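You operate a simulated robot arm through the tools that you are given. There is no shell and no other tool. Be economical: measure what you need, move in short steps, check, and stop when the job is done.

The job below is to be done with a simulated robot arm. You get a single attempt, and the scene is never put back.

Task
Push the key top in the jig home, clamp, unclamp and tape it.
Fine: clamp till glue squeezes out; blue tape across the wide end; leave the other tape and the blue knob.

It is judged by the outcome, as a careful person would: the job done as asked, and still so three seconds after it is handed in. It fails if anything else is knocked over, pushed out of place, dropped, spilled or broken.

Robot
A 7-joint arm with a two-finger parallel gripper, fixed in place. Base frame: the origin is at the foot of the arm, x ahead of it, y to its left, z up; the work surface is at about z = 0.78. Readings come in m, degrees, newtons and seconds.
With the tool pointing down near the work surface it reaches from about 0.22 to 0.68 m from the base axis. Its first joint turns from -66.0 to 66.0 degrees. Payload 2.4 kg.
Tool frame: the origin (TCP) lies between the finger pads and is the grasp point; the fingertips stand 0.03 m ahead of it; z points along the fingers, y is the line along which they close. The gripper opens to 0.094 m. The fingers are 0.028 m wide and 0.01 m thick; the gripper's body (0.05 by 0.096 m) begins 0.055 m behind the TCP.
Orientation is that of the tool frame in the base frame, as [roll, pitch, yaw] about the fixed x, y, z axes, in that order (R = Rz(yaw) Ry(pitch) Rx(roll)). With the fingers straight down and closing along the base's y, the tool's x points along the base's -x, its y along +y and its z along -z.

Tools
- The arm moves only by the tool play_rows. Its arguments are lists of equal length, an entry for each row: "translation": the shift along the tool's x, y, z in m, a list of three; "turn": the turn, a rotation vector about the tool's x, y, z in degrees, a list of three. In form: {"translation": [[dx, dy, dz], ...], "turn": [[ax, ay, az], ...]}. A call has 1 to 10 rows; each row shifts and turns the commanded pose from where the row before left it, along the tool's axes as they then stand. "claw" is the opening, from 0 (shut) to 1 (fully open), set as the call begins (left out, the last holds). A row lasts 0.2 s, in which the tool goes at most 0.05 m and 8.6 degrees; a call with a longer step from one row to the next is refused whole, and so is a gripper value outside its range. Where a pose cannot be reached the arm comes as near as it can. A force on the tool above 40 N (or 10 N above the force at the start of the call, whichever is more), or a blocked arm, ends the call early, and 0.2 s more pass. The fingers move at their own pace (about 0.153 m/s each) and stop on an object; they squeeze with about 38 N. The grip force told is the motor's: it shows also when the fingers shut on nothing. Time passes only in rows, and 0.2 s behind the last, so rows that do not move let the fingers close. The reply holds the time, the measured pose of the TCP, the force on the tool along the base axes, the opening and the grip force, in the units named above and with some noise, with the torque about the TCP (base axes, N m) and any sound that the robot's microphone picked up.
- Cameras (640 x 400 px; columns grow to the right, rows downward): "scene" is fixed at [0.0413, 0.4723, 1.456]; the picture's right is [-0.75, -0.66, 0.00], its down [-0.30, 0.34, -0.89] and it looks along [0.59, -0.67, -0.45] (base axes); focal length 328 px, centre (320, 200). "wrist" rides on the gripper at [0.076, 0.014, -0.102] in the tool frame; the picture's right is [-0.18, 0.98, 0.00], its down [-0.75, -0.14, -0.64] and it looks along [-0.63, -0.12, 0.77] (tool axes); focal length 243 px, centre (320, 200).
- snapshot(camera): a new picture of that camera. It takes no simulated time.
- locate(camera, pixels): for up to 12 pixels [column, row] of the newest picture of that camera ("zoom" is the newest enlarged one), the place [x, y, z] in the base frame of the surface seen there, good to about 0.003 m. It takes no simulated time.
- inspect(camera, box): a new picture of the part [left, top, right, bottom] of that camera's present view, enlarged. It takes no simulated time.
- sign_off(): hands the job in; it is judged then, once.

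Go step by step. Measure first, check grasps and placings, and put right what went wrong. The budget is 80 turns and 54 pictures, counting those below and the enlarged ones. Unless the task says otherwise, let go and move clear before handing in, and close with one line.

The tools are called after "Call:" as name(argument=value, ...) on one line, values as JSON. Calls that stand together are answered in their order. play_rows: Moves the arm, as the interface text tells. Its arguments: {"type":"object","properties":{"translation":{"type":"array","items":{"type":"array","items":{"type":"number"}}},"turn":{"type":"array","items":{"type":"array","items":{"type":"number"}}},"claw":{"type":"number"}},"required":["translation","turn"]} The other tools are called the same way: snapshot (camera) takes a picture; locate (camera, pixels) gives the place of the surface under pixels of a picture; inspect (camera, box) takes an enlarged picture of a part of a camera's view; sign_off () hands the job in.

At the start:

```text
time_s: 0.0
ee_pos: [0.4223, -0.0535, 1.1366]
orientation: [180.0, 0.0, -179.9]
ft_force: [0.0, -0.5, -0.5]
ft_torque: [-0.01, 0.0, 0.02]
width: 0.094
grip_force: 0.1
```

scene: 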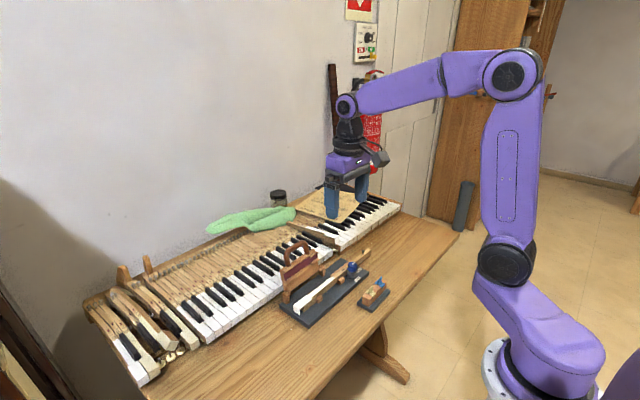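
wrist: 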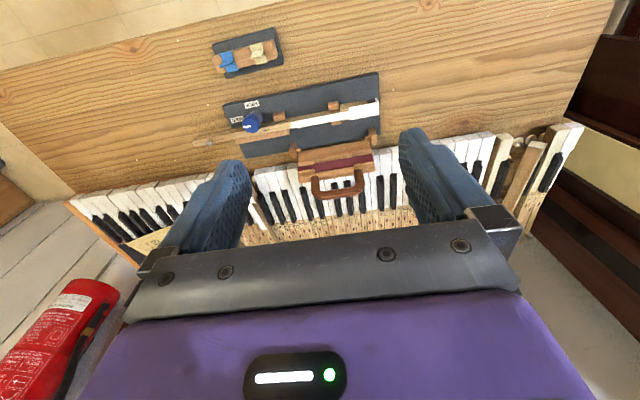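

The pictures show a jig board with a wooden key and white key top (scene about 320,290), a hinged clamp with a handle (298,265), and a tape stand (373,293). I'll enlarge both views.

Call:
inspect(camera="scene", box=[260, 220, 420, 330])

Call:
inspect(camera="wrist", box=[190, 20, 400, 210])

```text
3.64 times, centred on (340, 275) of scene
```

zoom: 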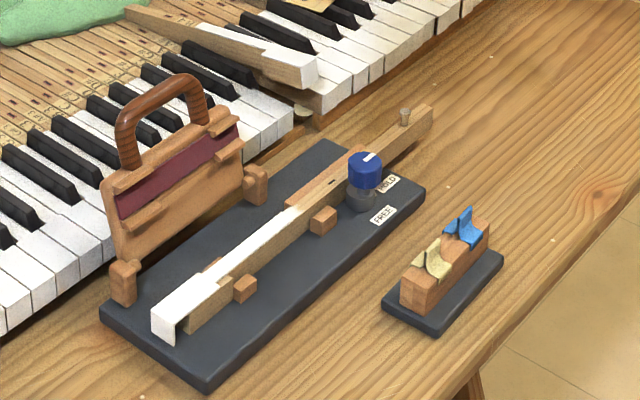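

```text
2.11 times, centred on (295, 115) of wrist
```

zoom: 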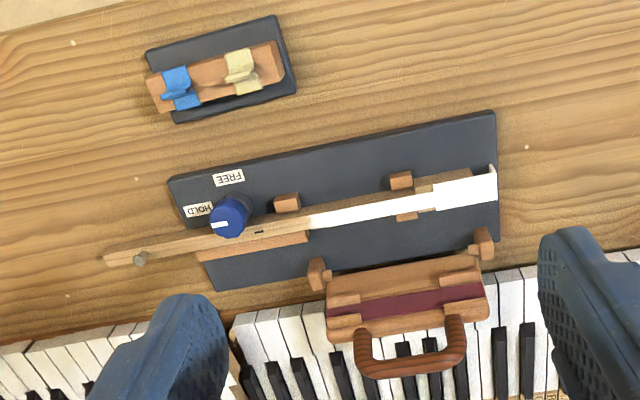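

Wrist zoom: the key top's wide end is at (490,185), lip sticking past the wood; clamp open with handle at (410,370); blue tape at (178,88). I'll measure these.

Call:
locate(camera="zoom", pixels=[[492, 172], [493, 196], [438, 188], [440, 206], [314, 219], [482, 245], [317, 270], [410, 372], [405, 305], [178, 82], [240, 65], [230, 215]])

Call:
locate(camera="scene", pixels=[[303, 310], [310, 300], [318, 292], [301, 246], [287, 297], [329, 269], [310, 258], [377, 282], [368, 293], [361, 300], [362, 268], [300, 300]])

```text
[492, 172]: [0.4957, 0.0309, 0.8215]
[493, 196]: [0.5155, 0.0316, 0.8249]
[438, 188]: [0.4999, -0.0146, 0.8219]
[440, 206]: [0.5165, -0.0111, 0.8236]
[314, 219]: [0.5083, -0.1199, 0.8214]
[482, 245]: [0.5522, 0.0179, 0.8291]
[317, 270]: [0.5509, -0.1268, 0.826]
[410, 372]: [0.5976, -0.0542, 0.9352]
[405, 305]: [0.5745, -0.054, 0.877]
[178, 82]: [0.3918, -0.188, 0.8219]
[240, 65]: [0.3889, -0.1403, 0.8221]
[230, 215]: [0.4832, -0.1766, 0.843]
```

```text
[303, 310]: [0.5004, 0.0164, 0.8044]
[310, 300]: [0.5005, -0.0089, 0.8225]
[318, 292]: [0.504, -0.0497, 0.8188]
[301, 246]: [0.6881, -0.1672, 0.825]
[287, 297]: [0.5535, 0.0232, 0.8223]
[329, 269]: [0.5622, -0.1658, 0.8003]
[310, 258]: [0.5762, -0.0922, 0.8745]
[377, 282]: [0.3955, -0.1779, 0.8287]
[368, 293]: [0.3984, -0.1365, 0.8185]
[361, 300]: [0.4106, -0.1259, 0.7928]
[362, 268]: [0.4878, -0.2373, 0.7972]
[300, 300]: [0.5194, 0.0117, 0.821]
```

The key lies nearly along y, key top at z≈0.822, wide end at y≈0.03. I'll go in for a closer wrist view.

Call:
play_rows(translation=[[0.007, 0.015, 0.045], [0.007, 0.015, 0.045], [0.007, 0.015, 0.045], [0.007, 0.015, 0.045]], turn=[[0, 0, 0], [0, 0, 0], [0, 0, 0], [0, 0, 0]], claw=0)

Call:
snapshot(camera="wrist")

```text
time_s: 1.0
ee_pos: [0.3914, 0.007, 0.9587]
orientation: [179.9, 0.0, 179.9]
ft_force: [1.0, 0.4, -0.1]
ft_torque: [0.01, -0.02, -0.02]
width: 0.0
grip_force: 33.3
```

```text
49 pictures are left
```

wrist: 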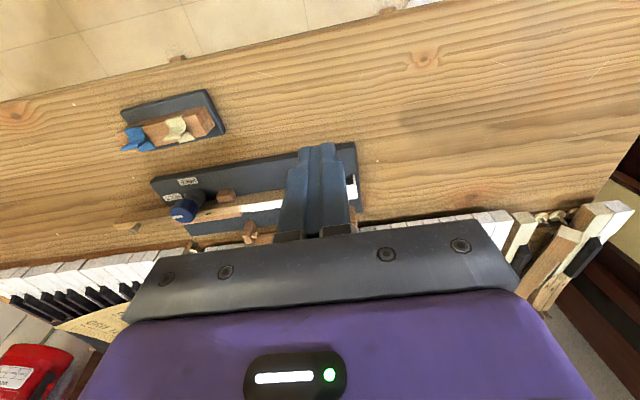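

The fingers hide the wide end (350,190). I'll shift left (+y) to see it.

Call:
play_rows(translation=[[0.0, 0.04, 0.0], [0, 0.04, 0.02], [0, 0.02, 0.02]], turn=[[0, 0, 0], [0, 0, 0], [0, 0, 0]])

Call:
inspect(camera="wrist", box=[60, 80, 320, 250])

```text
time_s: 1.8
ee_pos: [0.3954, 0.1074, 0.9164]
orientation: [180.0, 0.0, -179.9]
ft_force: [0.5, 0.7, 0.3]
ft_torque: [0.02, -0.02, 0.01]
width: 0.0
grip_force: 33.2
```

```text
2.35 times, centred on (190, 165) of wrist
```

zoom: 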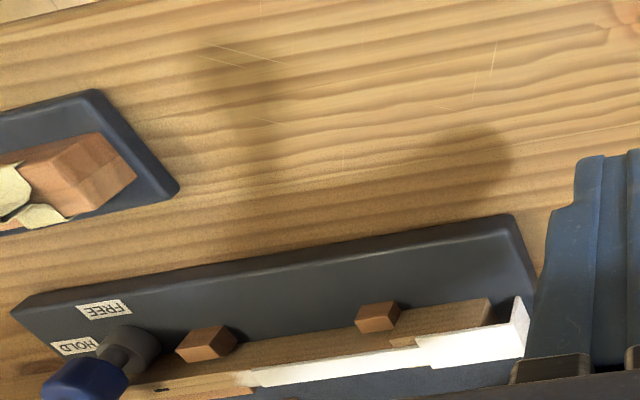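

Here the wood ends at zoom (490,310) while the lip is at (518,315): a gap to close. Measuring it.

Call:
locate(camera="zoom", pixels=[[488, 303], [492, 320], [520, 305], [522, 325], [527, 345], [420, 342], [418, 360], [250, 376], [505, 340], [378, 312], [512, 230], [525, 352]])

```text
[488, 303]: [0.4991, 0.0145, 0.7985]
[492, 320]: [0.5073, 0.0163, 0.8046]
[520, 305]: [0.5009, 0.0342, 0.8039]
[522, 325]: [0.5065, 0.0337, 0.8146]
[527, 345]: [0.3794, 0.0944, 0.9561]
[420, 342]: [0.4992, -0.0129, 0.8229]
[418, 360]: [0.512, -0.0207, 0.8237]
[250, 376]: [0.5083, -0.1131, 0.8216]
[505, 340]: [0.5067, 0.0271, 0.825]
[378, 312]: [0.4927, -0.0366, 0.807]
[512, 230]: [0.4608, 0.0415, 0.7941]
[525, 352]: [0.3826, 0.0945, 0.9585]
```

Wood front face is at y≈0.016, lip outer face at y≈0.034, so about 14 mm to push. I'll bring the closed fingers down in front of the lip and check the board alignment in the scene.

Call:
play_rows(translation=[[-0.0375, -0.01, 0.0], [-0.0375, -0.01, 0.0], [-0.0375, -0.01, 0.0], [0, -0.006, 0.041], [0, 0, 0.0405], [0, 0, 0]], turn=[[0, 0, 0], [0, 0, 0], [0, 0, 0], [0, 0, 0], [0, 0, 0], [0, 0, 0]])

Call:
inspect(camera="scene", box=[240, 220, 400, 330])

```text
time_s: 3.2
ee_pos: [0.5077, 0.0702, 0.837]
orientation: [180.0, -0.1, -180.0]
ft_force: [0.0, -0.2, 0.6]
ft_torque: [-0.01, 0.01, -0.02]
width: 0.0002
grip_force: 33.0
```

```text
3.64 times, centred on (320, 275) of scene
```

zoom: 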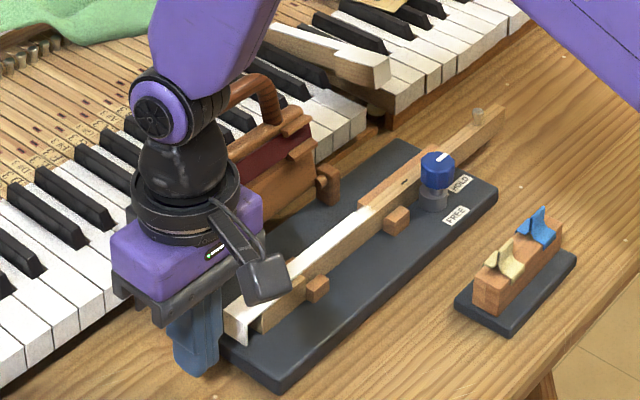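

Call:
locate(camera="zoom", pixels=[[276, 376], [490, 188], [405, 148], [250, 325], [300, 255], [370, 205], [385, 200], [500, 108], [540, 225], [505, 262], [478, 292], [555, 225]])

```text
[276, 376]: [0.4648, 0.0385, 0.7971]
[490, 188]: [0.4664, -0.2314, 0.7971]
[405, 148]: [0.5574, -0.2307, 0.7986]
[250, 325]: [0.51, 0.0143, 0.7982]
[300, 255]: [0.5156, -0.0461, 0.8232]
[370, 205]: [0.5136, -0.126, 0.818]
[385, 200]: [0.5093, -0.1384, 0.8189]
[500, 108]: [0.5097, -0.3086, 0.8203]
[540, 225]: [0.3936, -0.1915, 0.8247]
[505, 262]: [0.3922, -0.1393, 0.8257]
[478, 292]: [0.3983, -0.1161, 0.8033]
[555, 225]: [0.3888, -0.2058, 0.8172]
```

The board and key run square along y, key centred at x≈0.508. Now pushing along -y in small steps.

Call:
play_rows(translation=[[0, -0.01, 0], [0, -0.01, 0], [0, -0.005, 0], [0, -0.003, 0], [0, -0.003, 0], [0, 0, 0]], turn=[[0, 0, 0], [0, 0, 0], [0, 0, 0], [0, 0, 0], [0, 0, 0], [0, 0, 0]])

```text
time_s: 4.6
ee_pos: [0.5067, 0.0407, 0.8363]
orientation: [180.0, -0.1, -179.9]
ft_force: [-0.1, -0.9, 0.7]
ft_torque: [-0.01, 0.02, -0.02]
width: 0.0002
grip_force: 33.0
```

TCP is at y=0.041 with little force; continuing slowly.

Call:
play_rows(translation=[[0, -0.002, 0], [0, -0.002, 0], [0, -0.002, 0], [0, 0, 0]], turn=[[0, 0, 0], [0, 0, 0], [0, 0, 0], [0, 0, 0]])

Call:
inspect(camera="scene", box=[260, 260, 340, 320])

```text
time_s: 5.6
ee_pos: [0.5072, 0.0345, 0.8349]
orientation: [-180.0, 0.0, 180.0]
ft_force: [-0.4, -0.1, -0.2]
ft_torque: [0.04, -0.01, 0.02]
width: 0.0
grip_force: 32.9
```

```text
6.67 times, centred on (300, 290) of scene
```

zoom: 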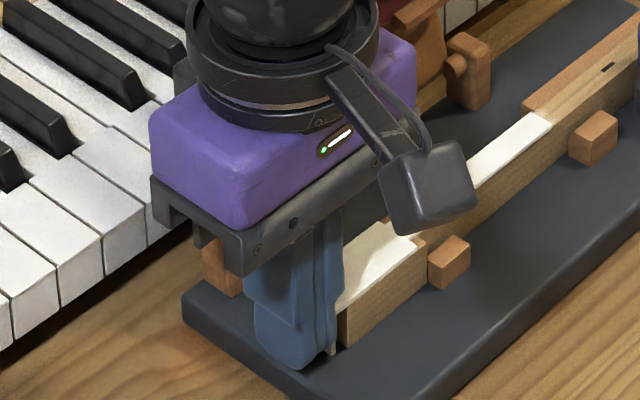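

The fingers now cover the lip and the shoulder at (415,242) is nearing the wood's shoulder; force is still low, so I keep pushing until it stops.

Call:
play_rows(translation=[[0, -0.0015, 0], [0, -0.0015, 0], [0, -0.0015, 0], [0, 0, 0]], turn=[[0, 0, 0], [0, 0, 0], [0, 0, 0], [0, 0, 0]])

```text
time_s: 6.6
ee_pos: [0.5063, 0.0296, 0.8357]
orientation: [180.0, 0.0, -180.0]
ft_force: [-0.2, -0.1, 0.1]
ft_torque: [0.02, -0.01, 0.01]
width: 0.0001
grip_force: 33.0
```

Call:
play_rows(translation=[[0, -0.001, 0], [0, -0.001, 0], [0, -0.001, 0], [0, 0, 0]], turn=[[0, 0, 0], [0, 0, 0], [0, 0, 0], [0, 0, 0]])

Call:
inspect(camera="scene", box=[260, 260, 340, 320])

```text
time_s: 7.6
ee_pos: [0.5063, 0.0272, 0.836]
orientation: [180.0, 0.0, -180.0]
ft_force: [0.0, 3.7, 0.3]
ft_torque: [0.02, -0.03, 0.02]
width: 0.0
grip_force: 33.0
```

```text
6.67 times, centred on (300, 290) of scene
```

zoom: 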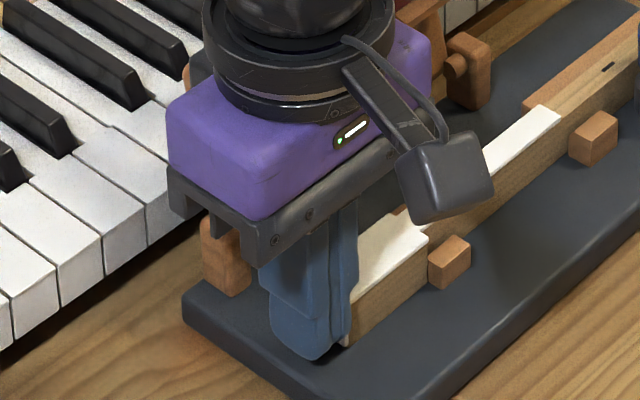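

Force now reads 3.7 N and the shoulder (427,236) looks flush with the wood; I'll press another 2 mm to confirm a hard stop.

Call:
play_rows(translation=[[0, -0.001, 0], [0, -0.001, 0], [0, 0, 0]], turn=[[0, 0, 0], [0, 0, 0], [0, 0, 0]])

```text
time_s: 8.4
ee_pos: [0.5077, 0.0259, 0.8358]
orientation: [179.9, -0.1, -179.8]
ft_force: [-1.7, 14.2, 0.8]
ft_torque: [0.32, 0.03, 0.02]
width: 0.0
grip_force: 33.4
```

Force climbed to 14 N with almost no motion: home. Backing off and lifting to look.

Call:
play_rows(translation=[[0, 0.01, 0], [0, 0.03, 0], [0.03, 0.03, -0.02], [0.04, 0.02, -0.03], [0.04, 0, -0.03]], turn=[[0, 0, 0], [0, 0, 0], [0, 0, 0], [0, 0, 0], [0, 0, 0]])

Call:
inspect(camera="wrist", box=[60, 80, 320, 250])

Call:
inspect(camera="scene", box=[260, 240, 360, 320])

```text
refused: row 4 steps farther than a row can; nothing moved
```

```text
2.35 times, centred on (190, 165) of wrist
```

zoom: 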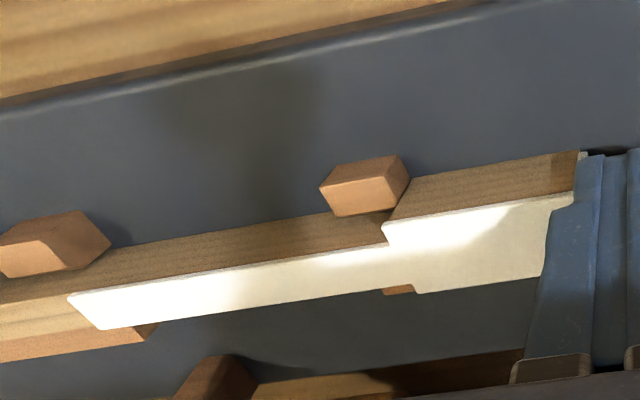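

```text
5.00 times, centred on (310, 280) of scene
```

zoom: 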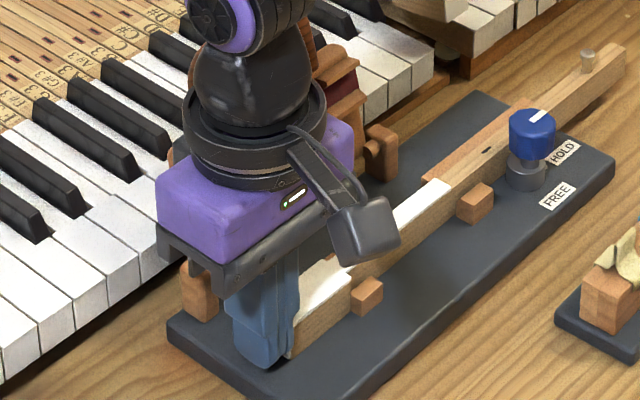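

The top is now flush: lip meets the wood end at (580,160) in the wrist view. My retreat was refused for step size, so I redo it smaller, rising and going back for a view of the clamp.

Call:
play_rows(translation=[[0, 0.01, 0], [0, 0.03, 0], [0.02, 0.02, -0.03], [0.03, 0, -0.035], [0.03, 0, -0.035], [0.02, 0, -0.04], [0, 0, -0.04], [0, 0, -0.02]], turn=[[0, 0, 0], [0, 0, 0], [0, 0, 0], [0, 0, 0], [0, 0, 0], [0, 0, 0], [0, 0, 0], [0, 0, 0]], claw=1)

Call:
inspect(camera="wrist", box=[120, 60, 440, 260])

Call:
inspect(camera="scene", box=[260, 230, 360, 320])

```text
time_s: 10.2
ee_pos: [0.4058, 0.0838, 1.0365]
orientation: [-180.0, 0.0, 180.0]
ft_force: [0.4, 0.8, -0.3]
ft_torque: [0.01, 0.01, 0.02]
width: 0.0942
grip_force: 0.1
```

```text
2.00 times, centred on (280, 160) of wrist
```

zoom: 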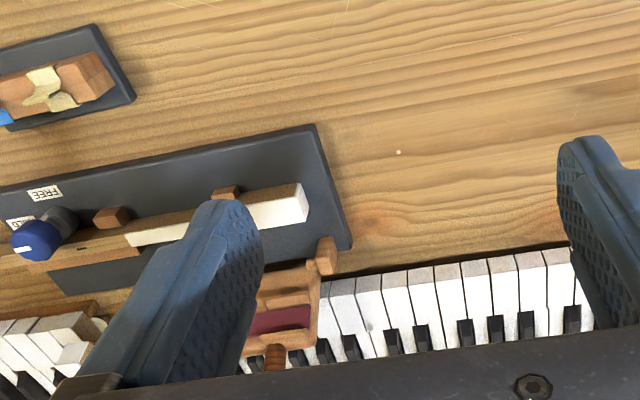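

```text
4.44 times, centred on (310, 275) of scene
```

zoom: 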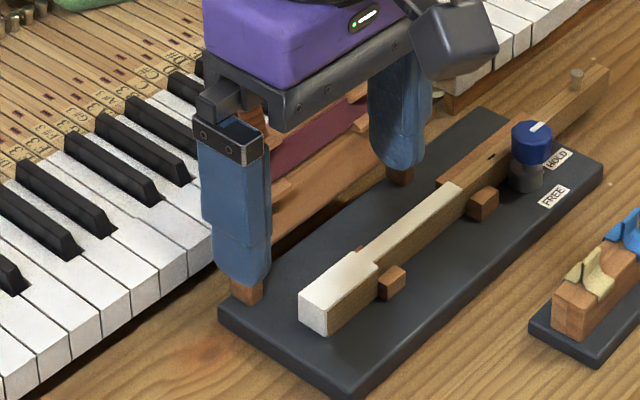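

The key top sits flush now (scene zoom 325,310). Next I turn the gripper 90° so it can take the handle bar (which runs along y).

Call:
play_rows(translation=[[-0.03, 0, -0.03], [-0.03, 0, -0.03], [-0.03, 0, -0.02], [-0.03, 0, 0], [0, 0, 0], [0, 0, 0], [0, 0, 0], [0, 0, 0], [0, 0, 0], [0, 0, 0]], turn=[[0, 0, 0], [0, 0, 0], [0, 0, 0], [0, 0, 0], [0, 0, 8.5], [0, 0, 8.5], [0, 0, 8.5], [0, 0, 8.5], [0, 0, 8.5], [0, 0, 8.5]])

Call:
play_rows(translation=[[0, 0, 0], [0, 0, 0], [0, 0, 0], [0, 0, 0], [0, 0, 0]], turn=[[0, 0, 7.8], [0, 0, 7.8], [0, 0, 7.8], [0, 0, 7.8], [0, 0, 7.8]])

Call:
snapshot(camera="wrist")

```text
time_s: 12.4
ee_pos: [0.5256, 0.0845, 1.1152]
orientation: [180.0, 0.0, 128.8]
ft_force: [1.0, -0.4, 0.3]
ft_torque: [0.01, 0.01, -0.04]
width: 0.094
grip_force: 0.1
```

```text
time_s: 13.6
ee_pos: [0.527, 0.0843, 1.1143]
orientation: [-180.0, 0.0, 89.8]
ft_force: [-0.6, -1.0, 0.3]
ft_torque: [0.02, 0.01, 0.0]
width: 0.0939
grip_force: 0.1
```

```text
40 pictures are left
```

wrist: 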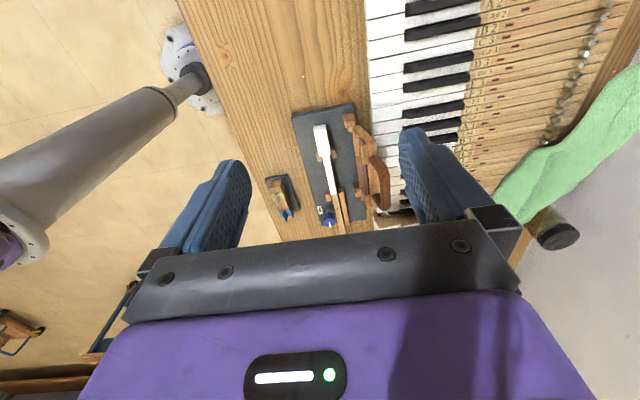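

The handle is visible at (378,182). Enlarging to measure the bar.

Call:
inspect(camera="wrist", box=[255, 95, 415, 245])

```text
2.67 times, centred on (335, 170) of wrist
```

zoom: 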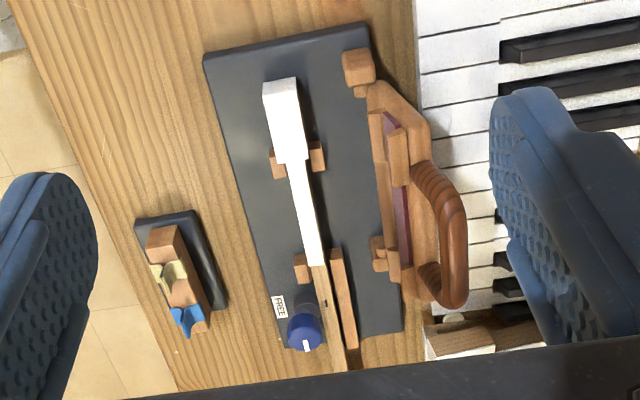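

Call:
locate(camera="zoom", pixels=[[460, 225], [460, 270], [455, 200], [448, 240], [425, 172], [428, 270], [425, 110], [378, 118], [405, 270], [358, 65], [455, 295], [435, 180]])

```text
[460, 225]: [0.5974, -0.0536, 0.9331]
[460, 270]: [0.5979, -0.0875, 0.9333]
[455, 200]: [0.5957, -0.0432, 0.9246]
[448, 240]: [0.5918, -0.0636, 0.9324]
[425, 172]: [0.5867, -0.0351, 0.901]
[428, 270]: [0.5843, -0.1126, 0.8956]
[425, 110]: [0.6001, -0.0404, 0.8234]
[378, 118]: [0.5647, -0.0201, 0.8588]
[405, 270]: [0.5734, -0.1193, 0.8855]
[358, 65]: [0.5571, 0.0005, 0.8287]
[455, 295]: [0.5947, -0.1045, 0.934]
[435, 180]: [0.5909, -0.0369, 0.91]
```

The handle's y-span reads inconsistently (-0.03 to -0.11), so I move nearer above it for a better reading.

Call:
play_rows(translation=[[-0.028, 0.022, 0.02], [-0.028, 0.022, 0.02], [-0.028, 0.024, 0.02], [0, 0, 0]], turn=[[0, 0, 0], [0, 0, 0], [0, 0, 0], [0, 0, 0]])

Call:
inspect(camera="wrist", box=[220, 80, 420, 240])

```text
time_s: 14.6
ee_pos: [0.5974, -0.0004, 1.0547]
orientation: [-180.0, 0.0, 90.0]
ft_force: [-0.5, 0.1, 0.1]
ft_torque: [0.0, 0.01, 0.01]
width: 0.094
grip_force: 0.0
```

```text
2.50 times, centred on (320, 160) of wrist
```

zoom: 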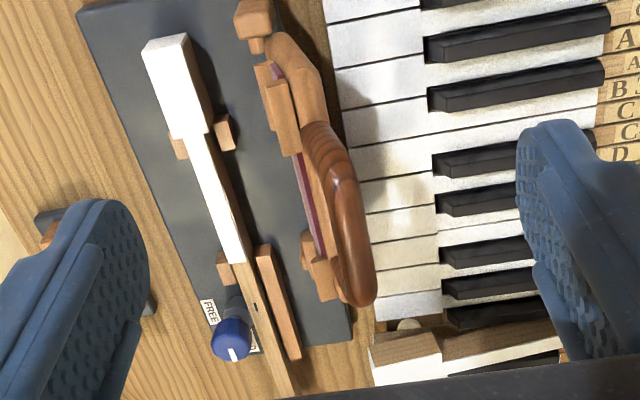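

Call:
locate(camera="zoom", pixels=[[345, 170], [355, 200], [365, 235], [370, 270], [364, 298], [335, 150], [312, 135], [338, 210], [350, 260], [255, 20], [315, 275], [272, 95]])

```text
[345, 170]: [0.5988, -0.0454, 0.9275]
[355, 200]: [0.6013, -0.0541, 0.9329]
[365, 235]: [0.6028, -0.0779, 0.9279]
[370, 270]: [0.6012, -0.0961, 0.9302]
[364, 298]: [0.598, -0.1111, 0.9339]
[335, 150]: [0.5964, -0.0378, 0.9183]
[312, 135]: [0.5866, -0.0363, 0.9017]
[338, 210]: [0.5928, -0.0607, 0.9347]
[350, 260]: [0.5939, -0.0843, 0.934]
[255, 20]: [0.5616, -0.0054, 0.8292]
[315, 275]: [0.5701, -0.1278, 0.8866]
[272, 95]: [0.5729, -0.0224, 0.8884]
```

The bar runs y≈-0.036 to -0.112 at x≈0.597, z≈0.925. I'll centre on y=-0.074, lower straddling it (tips staying above the slab), and close.

Call:
play_rows(translation=[[-0.037, 0, 0], [-0.0366, 0, 0], [0, 0, 0.04], [0, 0, 0.04], [0, 0, 0.03], [0, 0, 0]], turn=[[0, 0, 0], [0, 0, 0], [0, 0, 0], [0, 0, 0], [0, 0, 0], [0, 0, 0]])

Call:
inspect(camera="scene", box=[250, 190, 370, 310])

Call:
snapshot(camera="wrist")

```text
time_s: 16.0
ee_pos: [0.5947, -0.0743, 0.9482]
orientation: [-179.9, 0.0, 90.0]
ft_force: [-0.3, 0.0, 0.4]
ft_torque: [-0.03, -0.03, -0.01]
width: 0.0939
grip_force: 0.0
```

```text
3.33 times, centred on (310, 250) of scene
```

zoom: 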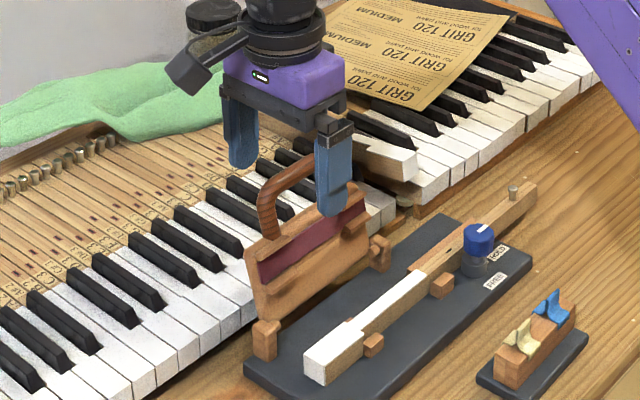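

```text
36 pictures are left
```

wrist: 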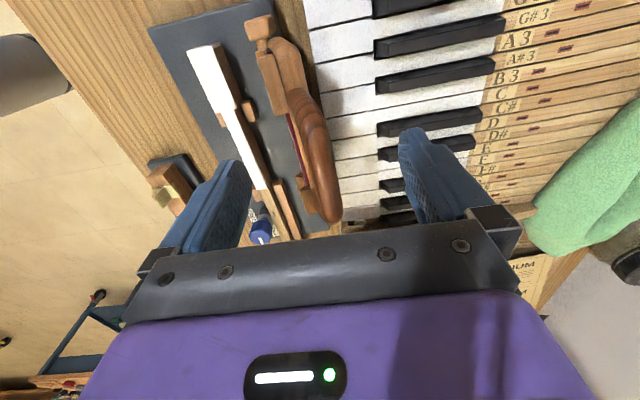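

The bar lies between the fingers; lowering 7 mm more and closing.

Call:
play_rows(translation=[[0, 0.002, 0.007], [0, 0, 0]], turn=[[0, 0, 0], [0, 0, 0]])

Call:
play_rows(translation=[[0, 0, 0], [0, 0, 0], [0, 0, 0]], turn=[[0, 0, 0], [0, 0, 0], [0, 0, 0]], claw=0)

Call:
inspect(camera="scene", box=[270, 210, 350, 300])

```text
time_s: 16.6
ee_pos: [0.5972, -0.0733, 0.94]
orientation: [-179.9, 0.0, 90.0]
ft_force: [0.3, -1.0, -0.7]
ft_torque: [0.02, 0.01, 0.0]
width: 0.094
grip_force: 0.0
```

```text
time_s: 17.4
ee_pos: [0.5967, -0.0736, 0.9408]
orientation: [-179.8, 0.0, 90.1]
ft_force: [-10.3, -1.0, 2.6]
ft_torque: [0.41, 0.45, 0.93]
width: 0.016
grip_force: 37.8
```

```text
4.44 times, centred on (310, 255) of scene
```

zoom: 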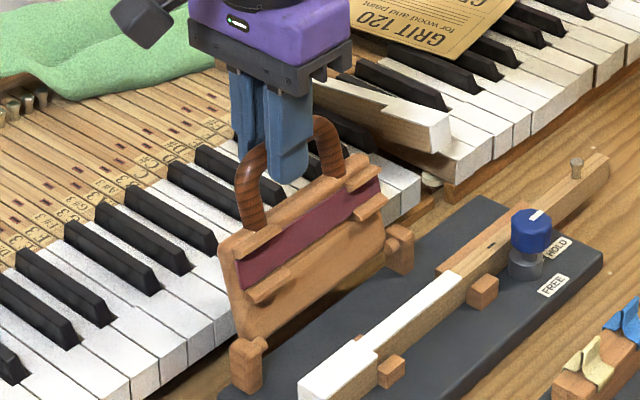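

The bar is held (width 0.016). I'll swing it along an arc about the hinge at about (0.556, 0.822), first 24° and checking forces.

Call:
play_rows(translation=[[0, -0.015, -0.0044], [0, -0.0155, -0.0021], [0, -0.0156, 0], [0, 0, 0]], turn=[[0, 0, 0], [0, 0, 0], [0, 0, 0], [0, 0, 0]])

```text
time_s: 18.4
ee_pos: [0.5512, -0.0735, 0.9464]
orientation: [179.9, 0.1, 90.0]
ft_force: [2.3, -7.4, 2.4]
ft_torque: [-0.77, -0.31, 0.97]
width: 0.0158
grip_force: 37.5
```

Forces are small; the bar follows. Continuing the arc.

Call:
play_rows(translation=[[0, -0.0155, 0.0021], [0, -0.015, 0.0044], [0, -0.0143, 0.0063], [0, -0.0132, 0.0083], [0, 0, 0]], turn=[[0, 0, 0], [0, 0, 0], [0, 0, 0], [0, 0, 0], [0, 0, 0]])

Call:
inspect(camera="scene", box=[270, 210, 390, 310])

```text
time_s: 19.6
ee_pos: [0.4924, -0.0741, 0.9246]
orientation: [180.0, 0.1, 90.1]
ft_force: [8.4, -3.6, -8.4]
ft_torque: [0.31, -0.34, 0.19]
width: 0.0161
grip_force: 37.4
```

```text
4.00 times, centred on (330, 260) of scene
```

zoom: 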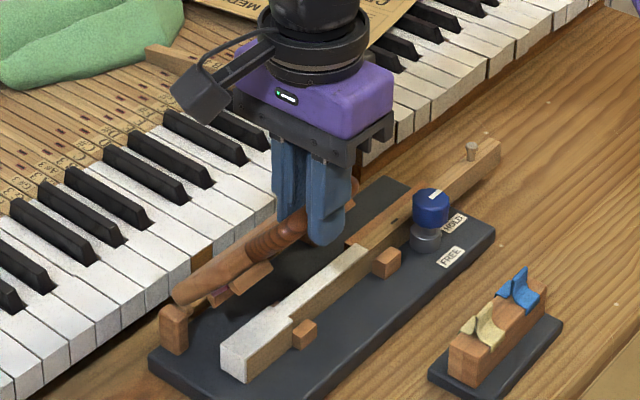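

Swinging well; a slight inward pull (8,-8 N) suggests a slightly smaller radius, so I trim inward and continue.

Call:
play_rows(translation=[[0, -0.011, 0.0112], [0, -0.0095, 0.0122], [0, -0.0082, 0.013], [0, 0, 0]], turn=[[0, 0, 0], [0, 0, 0], [0, 0, 0], [0, 0, 0]])

Call:
inspect(camera="scene", box=[270, 210, 390, 310])

```text
time_s: 20.6
ee_pos: [0.464, -0.0741, 0.8877]
orientation: [179.9, 0.0, 90.0]
ft_force: [-1.8, -7.9, 0.6]
ft_torque: [-0.05, -0.07, 0.11]
width: 0.0162
grip_force: 37.7
```

```text
4.00 times, centred on (330, 260) of scene
```

zoom: 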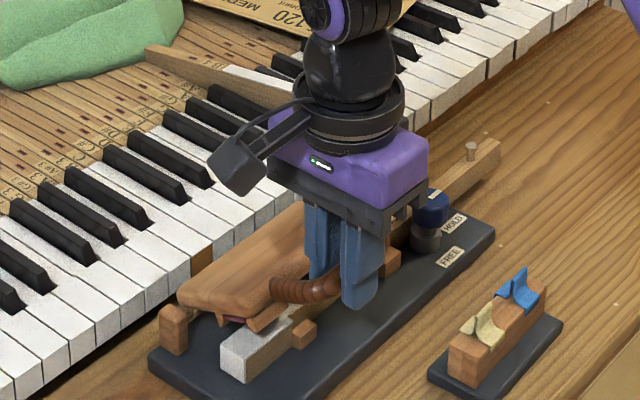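

The slab is near the key (about 30° left). Continuing down in smaller steps, watching the vertical force.

Call:
play_rows(translation=[[0, -0.005, 0.009], [0, -0.004, 0.009], [0, -0.003, 0.007], [0, 0, 0]], turn=[[0, 0, 0], [0, 0, 0], [0, 0, 0], [0, 0, 0]])

Call:
inspect(camera="scene", box=[270, 230, 370, 320])

```text
time_s: 21.6
ee_pos: [0.4531, -0.0745, 0.8621]
orientation: [179.8, 0.0, 89.9]
ft_force: [9.5, -11.7, -2.4]
ft_torque: [-0.36, -0.41, -0.2]
width: 0.0165
grip_force: 38.1
```

```text
4.44 times, centred on (320, 275) of scene
```

zoom: 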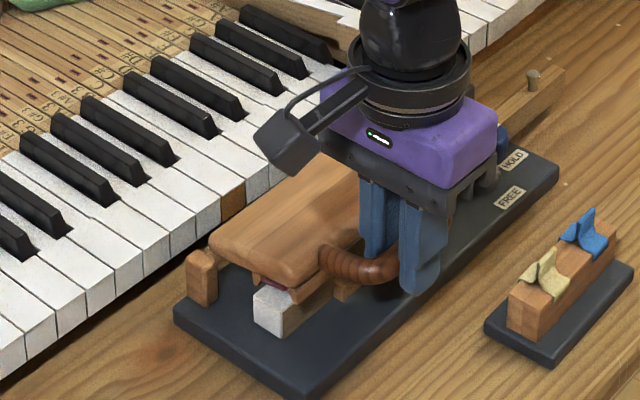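

Nearly closed; pressing down in small steps now.

Call:
play_rows(translation=[[0, 0.0005, 0.003], [0, 0, 0.003], [0, 0, 0.003], [0, 0, 0]], turn=[[0, 0, 0], [0, 0, 0], [0, 0, 0], [0, 0, 0]])

Call:
inspect(camera="scene", box=[270, 260, 350, 320])

```text
time_s: 22.6
ee_pos: [0.4516, -0.0738, 0.8526]
orientation: [-179.8, -0.1, 90.0]
ft_force: [0.9, -14.2, -1.1]
ft_torque: [-0.44, -0.05, -0.18]
width: 0.0162
grip_force: 37.9
```

```text
6.67 times, centred on (310, 290) of scene
```

zoom: 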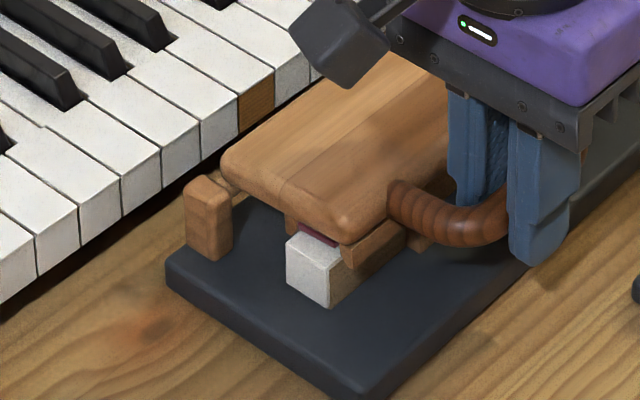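

Felt is almost on the key top; still no vertical reaction. Pressing further.

Call:
play_rows(translation=[[0, 0, 0.002], [0, 0, 0.002], [0, 0, 0.002], [0, 0, 0]], turn=[[0, 0, 0], [0, 0, 0], [0, 0, 0], [0, 0, 0]])

```text
time_s: 23.6
ee_pos: [0.4515, -0.0729, 0.8467]
orientation: [-179.8, -0.1, 89.9]
ft_force: [-9.9, -8.5, -0.4]
ft_torque: [0.06, 0.18, -0.17]
width: 0.0165
grip_force: 38.1
```

Sideways push of -10 N in x: bar wants to go a little further out. Adjusting and continuing down.

Call:
play_rows(translation=[[0, -0.001, 0.002], [0, -0.0005, 0.002], [0, 0, 0]], turn=[[0, 0, 0], [0, 0, 0], [0, 0, 0]])

Call:
inspect(camera="scene", box=[270, 260, 350, 320])

```text
time_s: 24.4
ee_pos: [0.4511, -0.0733, 0.8432]
orientation: [180.0, -0.1, 90.1]
ft_force: [-10.4, -1.7, 6.4]
ft_torque: [0.25, -0.01, -0.06]
width: 0.0161
grip_force: 37.9
```

```text
6.67 times, centred on (310, 290) of scene
```

zoom: 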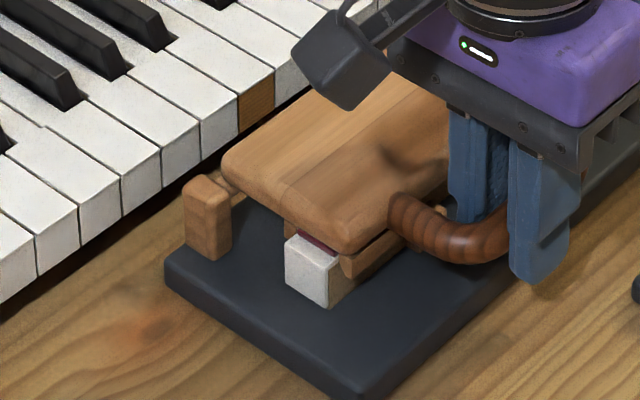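

Vertical reaction has begun (6.4 N). Pressing more, 1.5 mm steps.

Call:
play_rows(translation=[[0, -0.001, 0.0015], [0, 0, 0.0015], [0, 0, 0.0015], [0, 0, 0]], turn=[[0, 0, 0], [0, 0, 0], [0, 0, 0], [0, 0, 0]])

Call:
inspect(camera="scene", box=[280, 260, 350, 320])

```text
time_s: 25.4
ee_pos: [0.4499, -0.0754, 0.8403]
orientation: [179.8, 0.2, 90.0]
ft_force: [-7.3, 1.5, 23.6]
ft_torque: [0.46, -0.02, 0.03]
width: 0.0164
grip_force: 38.5
stopped in row 4: the force on the tool passed its limit at 40 N (the readings are from after the stop); the commanded pose is now the measured one
```

```text
6.67 times, centred on (315, 290) of scene
```

zoom: 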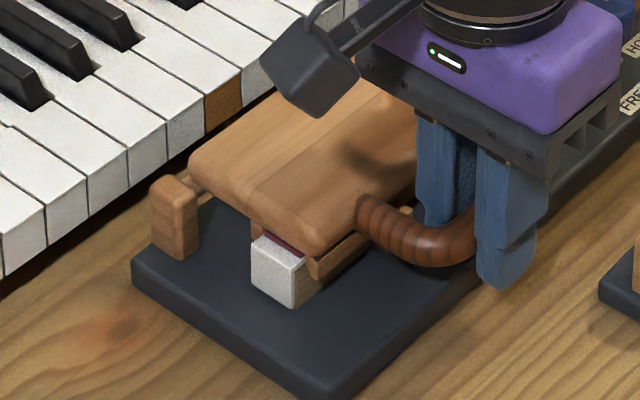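

It pressed to the 40 N limit. I look with the wrist camera for glue along the key's seam.

Call:
snapshot(camera="wrist")

```text
28 pictures are left
```

wrist: 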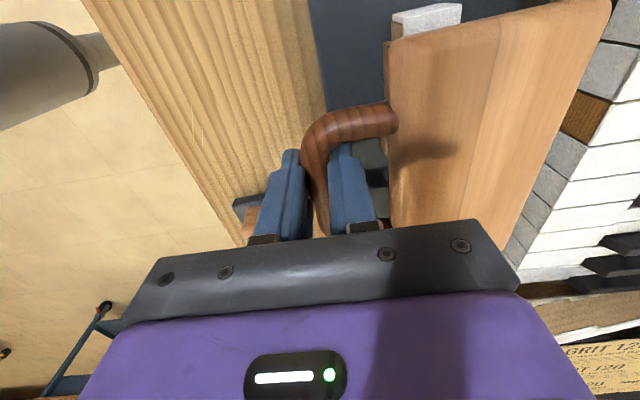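

No glue is visible yet (key front at 425,18 clean). I'll press about 1 mm more and hold to keep it under load.

Call:
play_rows(translation=[[0, 0, 0.0007], [0, 0, 0], [0, 0, 0], [0, 0, 0], [0, 0, 0], [0, 0, 0], [0, 0, 0], [0, 0, 0]], turn=[[0, 0, 0], [0, 0, 0], [0, 0, 0], [0, 0, 0], [0, 0, 0], [0, 0, 0], [0, 0, 0], [0, 0, 0]])

Call:
inspect(camera="scene", box=[285, 275, 345, 315])

```text
time_s: 26.5
ee_pos: [0.451, -0.0745, 0.8394]
orientation: [179.7, 0.1, 90.1]
ft_force: [-6.2, 1.5, 23.6]
ft_torque: [0.52, -0.01, 0.0]
width: 0.0161
grip_force: 37.5
stopped in row 5: the force on the tool passed its limit at 40 N (the readings are from after the stop); the commanded pose is now the measured one
```

```text
10.00 times, centred on (315, 295) of scene
```

zoom: 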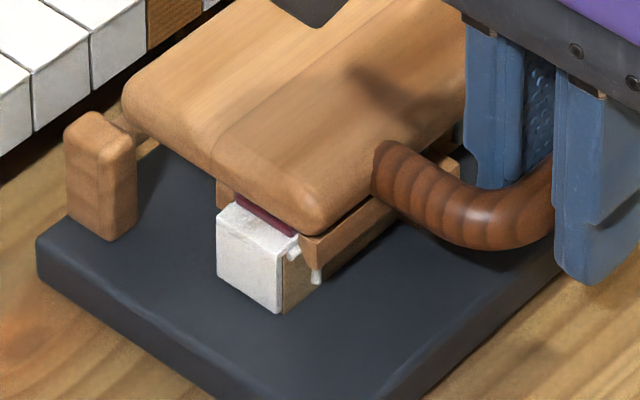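

Glue beads show at zoom (293,253) and (315,272), so clamping is enough. Now I swing the clamp back open along the same arc.

Call:
play_rows(translation=[[0, 0, -0.0073], [0, 0.0006, -0.0075], [0, 0.0015, -0.008], [0, 0.0045, -0.0135], [0, 0.0065, -0.0125], [0, 0, 0]], turn=[[0, 0, 0], [0, 0, 0], [0, 0, 0], [0, 0, 0], [0, 0, 0], [0, 0, 0]])

Call:
inspect(camera="scene", box=[270, 220, 370, 320])

```text
time_s: 27.9
ee_pos: [0.4631, -0.0745, 0.888]
orientation: [179.9, 0.1, 90.1]
ft_force: [-4.5, -1.9, -0.7]
ft_torque: [-0.04, 0.22, 0.4]
width: 0.016
grip_force: 38.5
```

```text
4.00 times, centred on (320, 270) of scene
```

zoom: 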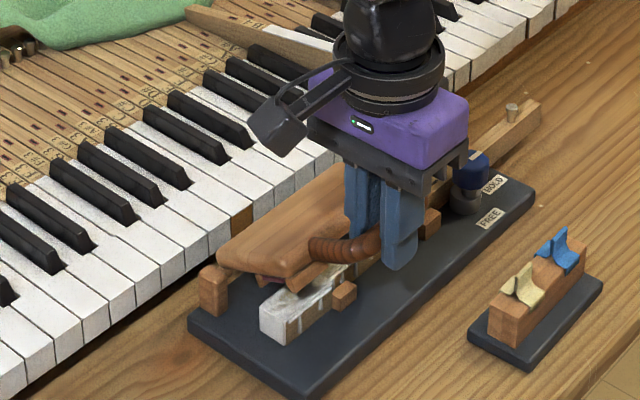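

The slab lifts and the key top stays. Continuing the arc to vertical.

Call:
play_rows(translation=[[0, 0.0085, -0.0125], [0, 0.0097, -0.0117], [0, 0.0105, -0.011], [0, 0.0125, -0.0095], [0, 0.014, -0.0072], [0, 0.0155, -0.0045], [0, 0.016, -0.002], [0, 0, 0]], turn=[[0, 0, 0], [0, 0, 0], [0, 0, 0], [0, 0, 0], [0, 0, 0], [0, 0, 0], [0, 0, 0], [0, 0, 0]])

Call:
play_rows(translation=[[0, 0.0155, 0], [0, 0.0155, 0.0018], [0, 0.013, 0.0035], [0, 0, 0]], turn=[[0, 0, 0], [0, 0, 0], [0, 0, 0], [0, 0, 0]])

Call:
inspect(camera="scene", box=[260, 210, 380, 320])

```text
time_s: 29.7
ee_pos: [0.5514, -0.0722, 0.948]
orientation: [179.7, 0.1, 90.0]
ft_force: [-2.5, -4.5, 4.6]
ft_torque: [0.39, 0.26, 0.84]
width: 0.0157
grip_force: 38.3
```

```text
time_s: 30.7
ee_pos: [0.5943, -0.0714, 0.9423]
orientation: [179.8, 0.0, 90.0]
ft_force: [-1.3, 3.3, -2.2]
ft_torque: [0.42, 0.19, 0.71]
width: 0.0158
grip_force: 37.8
```

```text
3.64 times, centred on (320, 265) of scene
```

zoom: 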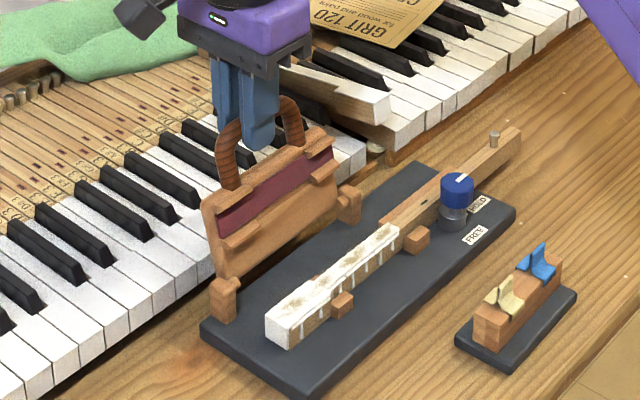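

Glue shows all along the seam and the clamp is back open. Releasing the bar and rising.

Call:
play_rows(translation=[[0, 0.002, 0], [0, 0, 0], [0, 0, 0]], turn=[[0, 0, 0], [0, 0, 0], [0, 0, 0]])

Call:
play_rows(translation=[[0, 0, 0], [0, 0, 0], [0, 0, 0], [0, 0, -0.03], [0, 0, -0.045], [0, 0, -0.045]], turn=[[0, 0, 0], [0, 0, 0], [0, 0, 0], [0, 0, 0], [0, 0, 0], [0, 0, 0]], claw=0.8)

Call:
inspect(camera="scene", box=[340, 260, 400, 320])

```text
time_s: 31.5
ee_pos: [0.597, -0.0739, 0.9423]
orientation: [179.7, 0.1, 90.0]
ft_force: [-1.5, 4.9, -8.0]
ft_torque: [0.18, -0.14, 0.35]
width: 0.0157
grip_force: 37.8
```

```text
time_s: 32.9
ee_pos: [0.5954, -0.072, 1.0616]
orientation: [179.8, 0.1, 90.1]
ft_force: [-0.3, 0.3, 0.3]
ft_torque: [-0.01, 0.0, 0.01]
width: 0.0755
grip_force: 0.0
```

```text
6.67 times, centred on (370, 290) of scene
```

zoom: 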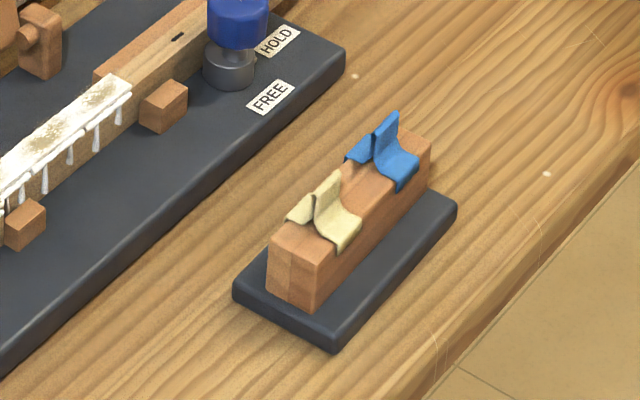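

The blue tape (zoom 390,150) straddles the block with a tab upright, its plane along the block (y), so closing along x suits. Moving for a close wrist view.

Call:
play_rows(translation=[[0, -0.0406, 0], [0, -0.0406, 0], [0, -0.0406, 0], [0, -0.0406, 0], [0, -0.0406, 0], [0, 0, 0.045], [0, 0, 0.045], [0, 0, 0]], turn=[[0, 0, 0], [0, 0, 0], [0, 0, 0], [0, 0, 0], [0, 0, 0], [0, 0, 0], [0, 0, 0], [0, 0, 0]])

Call:
inspect(camera="wrist", box=[240, 110, 400, 240])

```text
time_s: 34.7
ee_pos: [0.3926, -0.073, 0.9706]
orientation: [179.7, 0.1, 90.0]
ft_force: [0.0, -0.8, 0.0]
ft_torque: [0.04, -0.01, 0.0]
width: 0.0754
grip_force: 0.0
```

```text
3.08 times, centred on (320, 175) of wrist
```

zoom: 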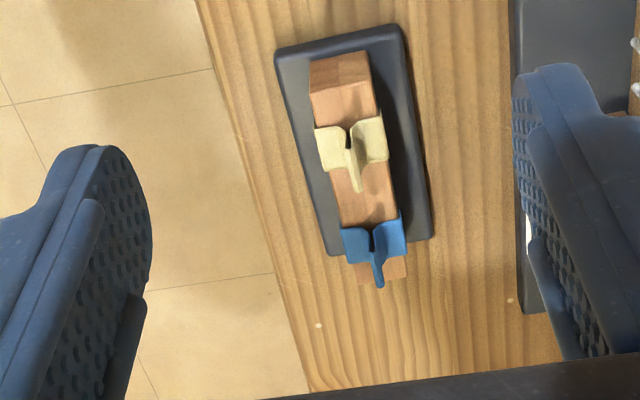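

The tab is a pinch fold, edge-on at zoom (376,265). Measuring it and the key's wide end.

Call:
locate(camera="zoom", pixels=[[376, 258], [379, 282], [372, 245], [350, 240], [395, 235], [351, 255], [400, 250], [352, 160], [358, 188], [368, 200], [330, 75]])

Call:
inspect(camera="scene", box=[360, 265, 400, 295])

```text
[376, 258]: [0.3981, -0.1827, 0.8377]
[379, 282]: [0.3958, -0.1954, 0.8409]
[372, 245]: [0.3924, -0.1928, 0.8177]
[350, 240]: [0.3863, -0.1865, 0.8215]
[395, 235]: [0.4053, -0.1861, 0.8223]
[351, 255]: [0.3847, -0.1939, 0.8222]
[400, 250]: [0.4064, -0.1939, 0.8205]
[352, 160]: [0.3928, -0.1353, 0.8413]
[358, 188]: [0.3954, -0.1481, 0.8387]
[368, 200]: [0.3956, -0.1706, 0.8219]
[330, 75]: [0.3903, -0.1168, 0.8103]
```

```text
13.33 times, centred on (380, 280) of scene
```

zoom: 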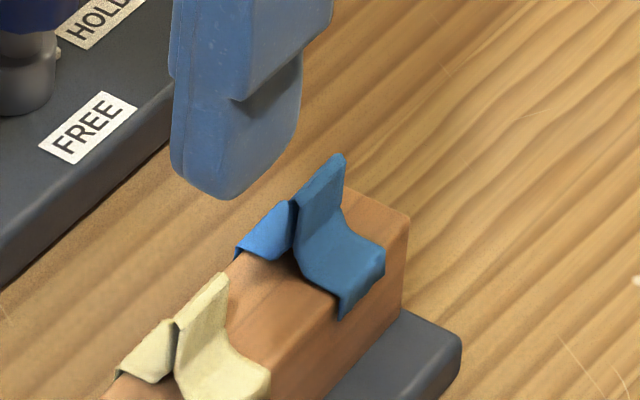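

Tab at x≈0.396, y≈-0.187, z 0.822–0.842. I'll descend with tips at about z=0.828 and close on it.

Call:
play_rows(translation=[[-0.038, 0.001, 0], [-0.038, 0.001, 0], [-0.038, 0.0014, 0], [0, 0, 0.04], [0, 0, 0.04], [0, 0, 0.02], [0, 0, 0]], turn=[[0, 0, 0], [0, 0, 0], [0, 0, 0], [0, 0, 0], [0, 0, 0], [0, 0, 0], [0, 0, 0]], claw=0.4)

Call:
inspect(camera="scene", box=[350, 250, 410, 310])

```text
time_s: 36.3
ee_pos: [0.3988, -0.1857, 0.872]
orientation: [179.6, 0.1, 90.0]
ft_force: [0.2, 0.0, 0.3]
ft_torque: [0.0, 0.0, -0.02]
width: 0.0375
grip_force: 0.1
```

```text
6.67 times, centred on (380, 280) of scene
```

zoom: 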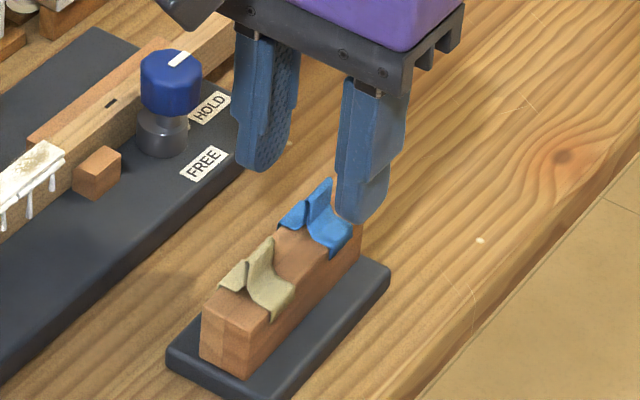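

Fingers straddle the tab. Lowering 14 mm, shifting 3 mm back in x, then closing.

Call:
play_rows(translation=[[-0.001, -0.0025, 0.007], [0, 0, 0.007], [0, 0, 0]], turn=[[0, 0, 0], [0, 0, 0], [0, 0, 0]])

Call:
play_rows(translation=[[0, 0, 0], [0, 0, 0], [0, 0, 0]], turn=[[0, 0, 0], [0, 0, 0], [0, 0, 0]], claw=0)

Call:
play_rows(translation=[[0, 0, -0.01], [0, 0, -0.02], [0, 0, -0.03], [0, 0, 0]], turn=[[0, 0, 0], [0, 0, 0], [0, 0, 0], [0, 0, 0]])

Call:
inspect(camera="scene", box=[350, 230, 420, 310])

```text
time_s: 37.1
ee_pos: [0.3955, -0.1875, 0.8569]
orientation: [179.6, 0.0, 90.0]
ft_force: [-0.7, -0.1, -0.4]
ft_torque: [0.0, 0.02, -0.02]
width: 0.0377
grip_force: 0.0
```

```text
time_s: 37.9
ee_pos: [0.3959, -0.1881, 0.8564]
orientation: [179.6, 0.1, 90.0]
ft_force: [1.7, -1.2, -0.6]
ft_torque: [-0.02, -0.03, 0.04]
width: 0.0001
grip_force: 33.1
```

```text
time_s: 38.9
ee_pos: [0.3946, -0.189, 0.9152]
orientation: [179.7, 0.0, 90.0]
ft_force: [-0.6, 0.5, 0.2]
ft_torque: [0.02, 0.02, 0.01]
width: 0.0
grip_force: 33.3
```

```text
5.00 times, centred on (385, 270) of scene
```

zoom: 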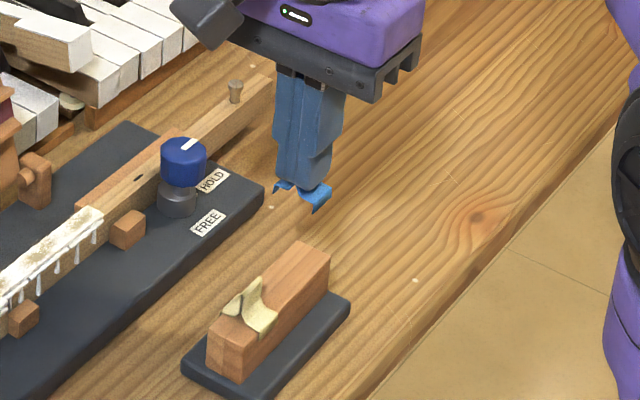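

The tape is held and the yellow one stayed. Measuring the key's wide end afresh in the scene view.

Call:
inspect(camera="scene", box=[290, 270, 350, 320])

```text
8.00 times, centred on (320, 295) of scene
```

zoom: 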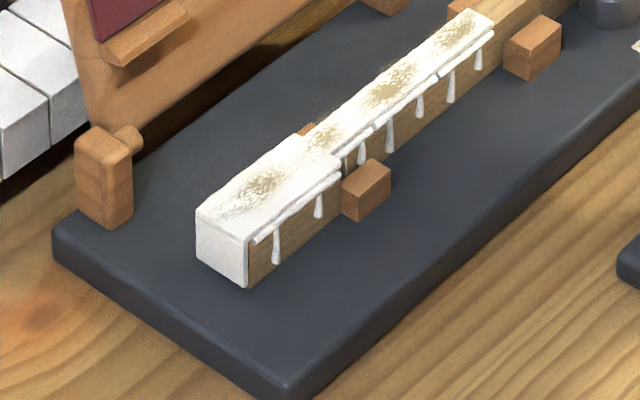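

Call:
locate(camera="zoom", pixels=[[199, 215], [246, 238], [300, 140], [338, 168], [240, 205], [285, 180], [222, 250], [340, 172], [270, 190], [325, 145], [365, 170]])

```text
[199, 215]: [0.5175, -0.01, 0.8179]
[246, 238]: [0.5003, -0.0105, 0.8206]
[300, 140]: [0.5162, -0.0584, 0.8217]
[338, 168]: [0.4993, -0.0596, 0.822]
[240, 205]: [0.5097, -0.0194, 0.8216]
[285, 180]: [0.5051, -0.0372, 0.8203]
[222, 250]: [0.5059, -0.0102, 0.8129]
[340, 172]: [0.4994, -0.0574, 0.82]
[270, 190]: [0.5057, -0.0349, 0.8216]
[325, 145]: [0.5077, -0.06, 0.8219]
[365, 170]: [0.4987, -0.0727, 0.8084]
```

Measured: key's wide part now spans y -0.010 to -0.058, x centre 0.508. The whole jig has slid about 2 cm in -y: I opened the fingers beside the lip during the retreat, which shoved it. I'll place the tape first, then push the jig back to its old spot.

Call:
play_rows(translation=[[0, 0, -0.03], [0.0314, 0.0228, 0], [0.0314, 0.0228, 0], [0.0314, 0.0228, 0], [0.0314, 0.0228, 0], [0.0314, 0.0228, 0], [0, 0, 0.03], [0, 0, 0.025], [0, 0, 0]], turn=[[0, 0, 0], [0, 0, 0], [0, 0, 0], [0, 0, 0], [0, 0, 0], [0, 0, 0], [0, 0, 0], [0, 0, 0], [0, 0, 0]])

Call:
inspect(camera="scene", box=[280, 250, 350, 320])

```text
time_s: 40.9
ee_pos: [0.5083, -0.034, 0.893]
orientation: [179.6, 0.1, 90.0]
ft_force: [0.0, -0.6, -0.7]
ft_torque: [-0.02, 0.01, -0.01]
width: 0.0002
grip_force: 33.3
```

```text
5.71 times, centred on (315, 285) of scene
```

zoom: 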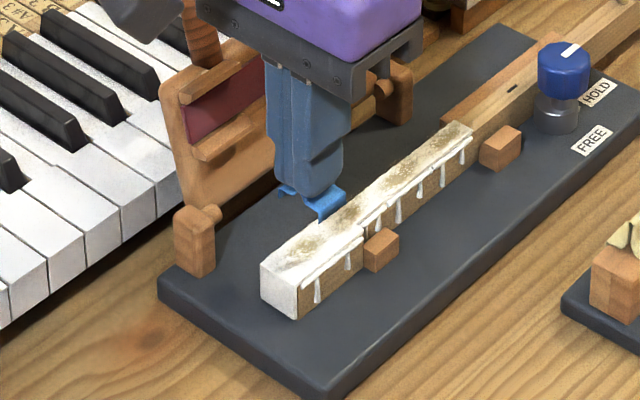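

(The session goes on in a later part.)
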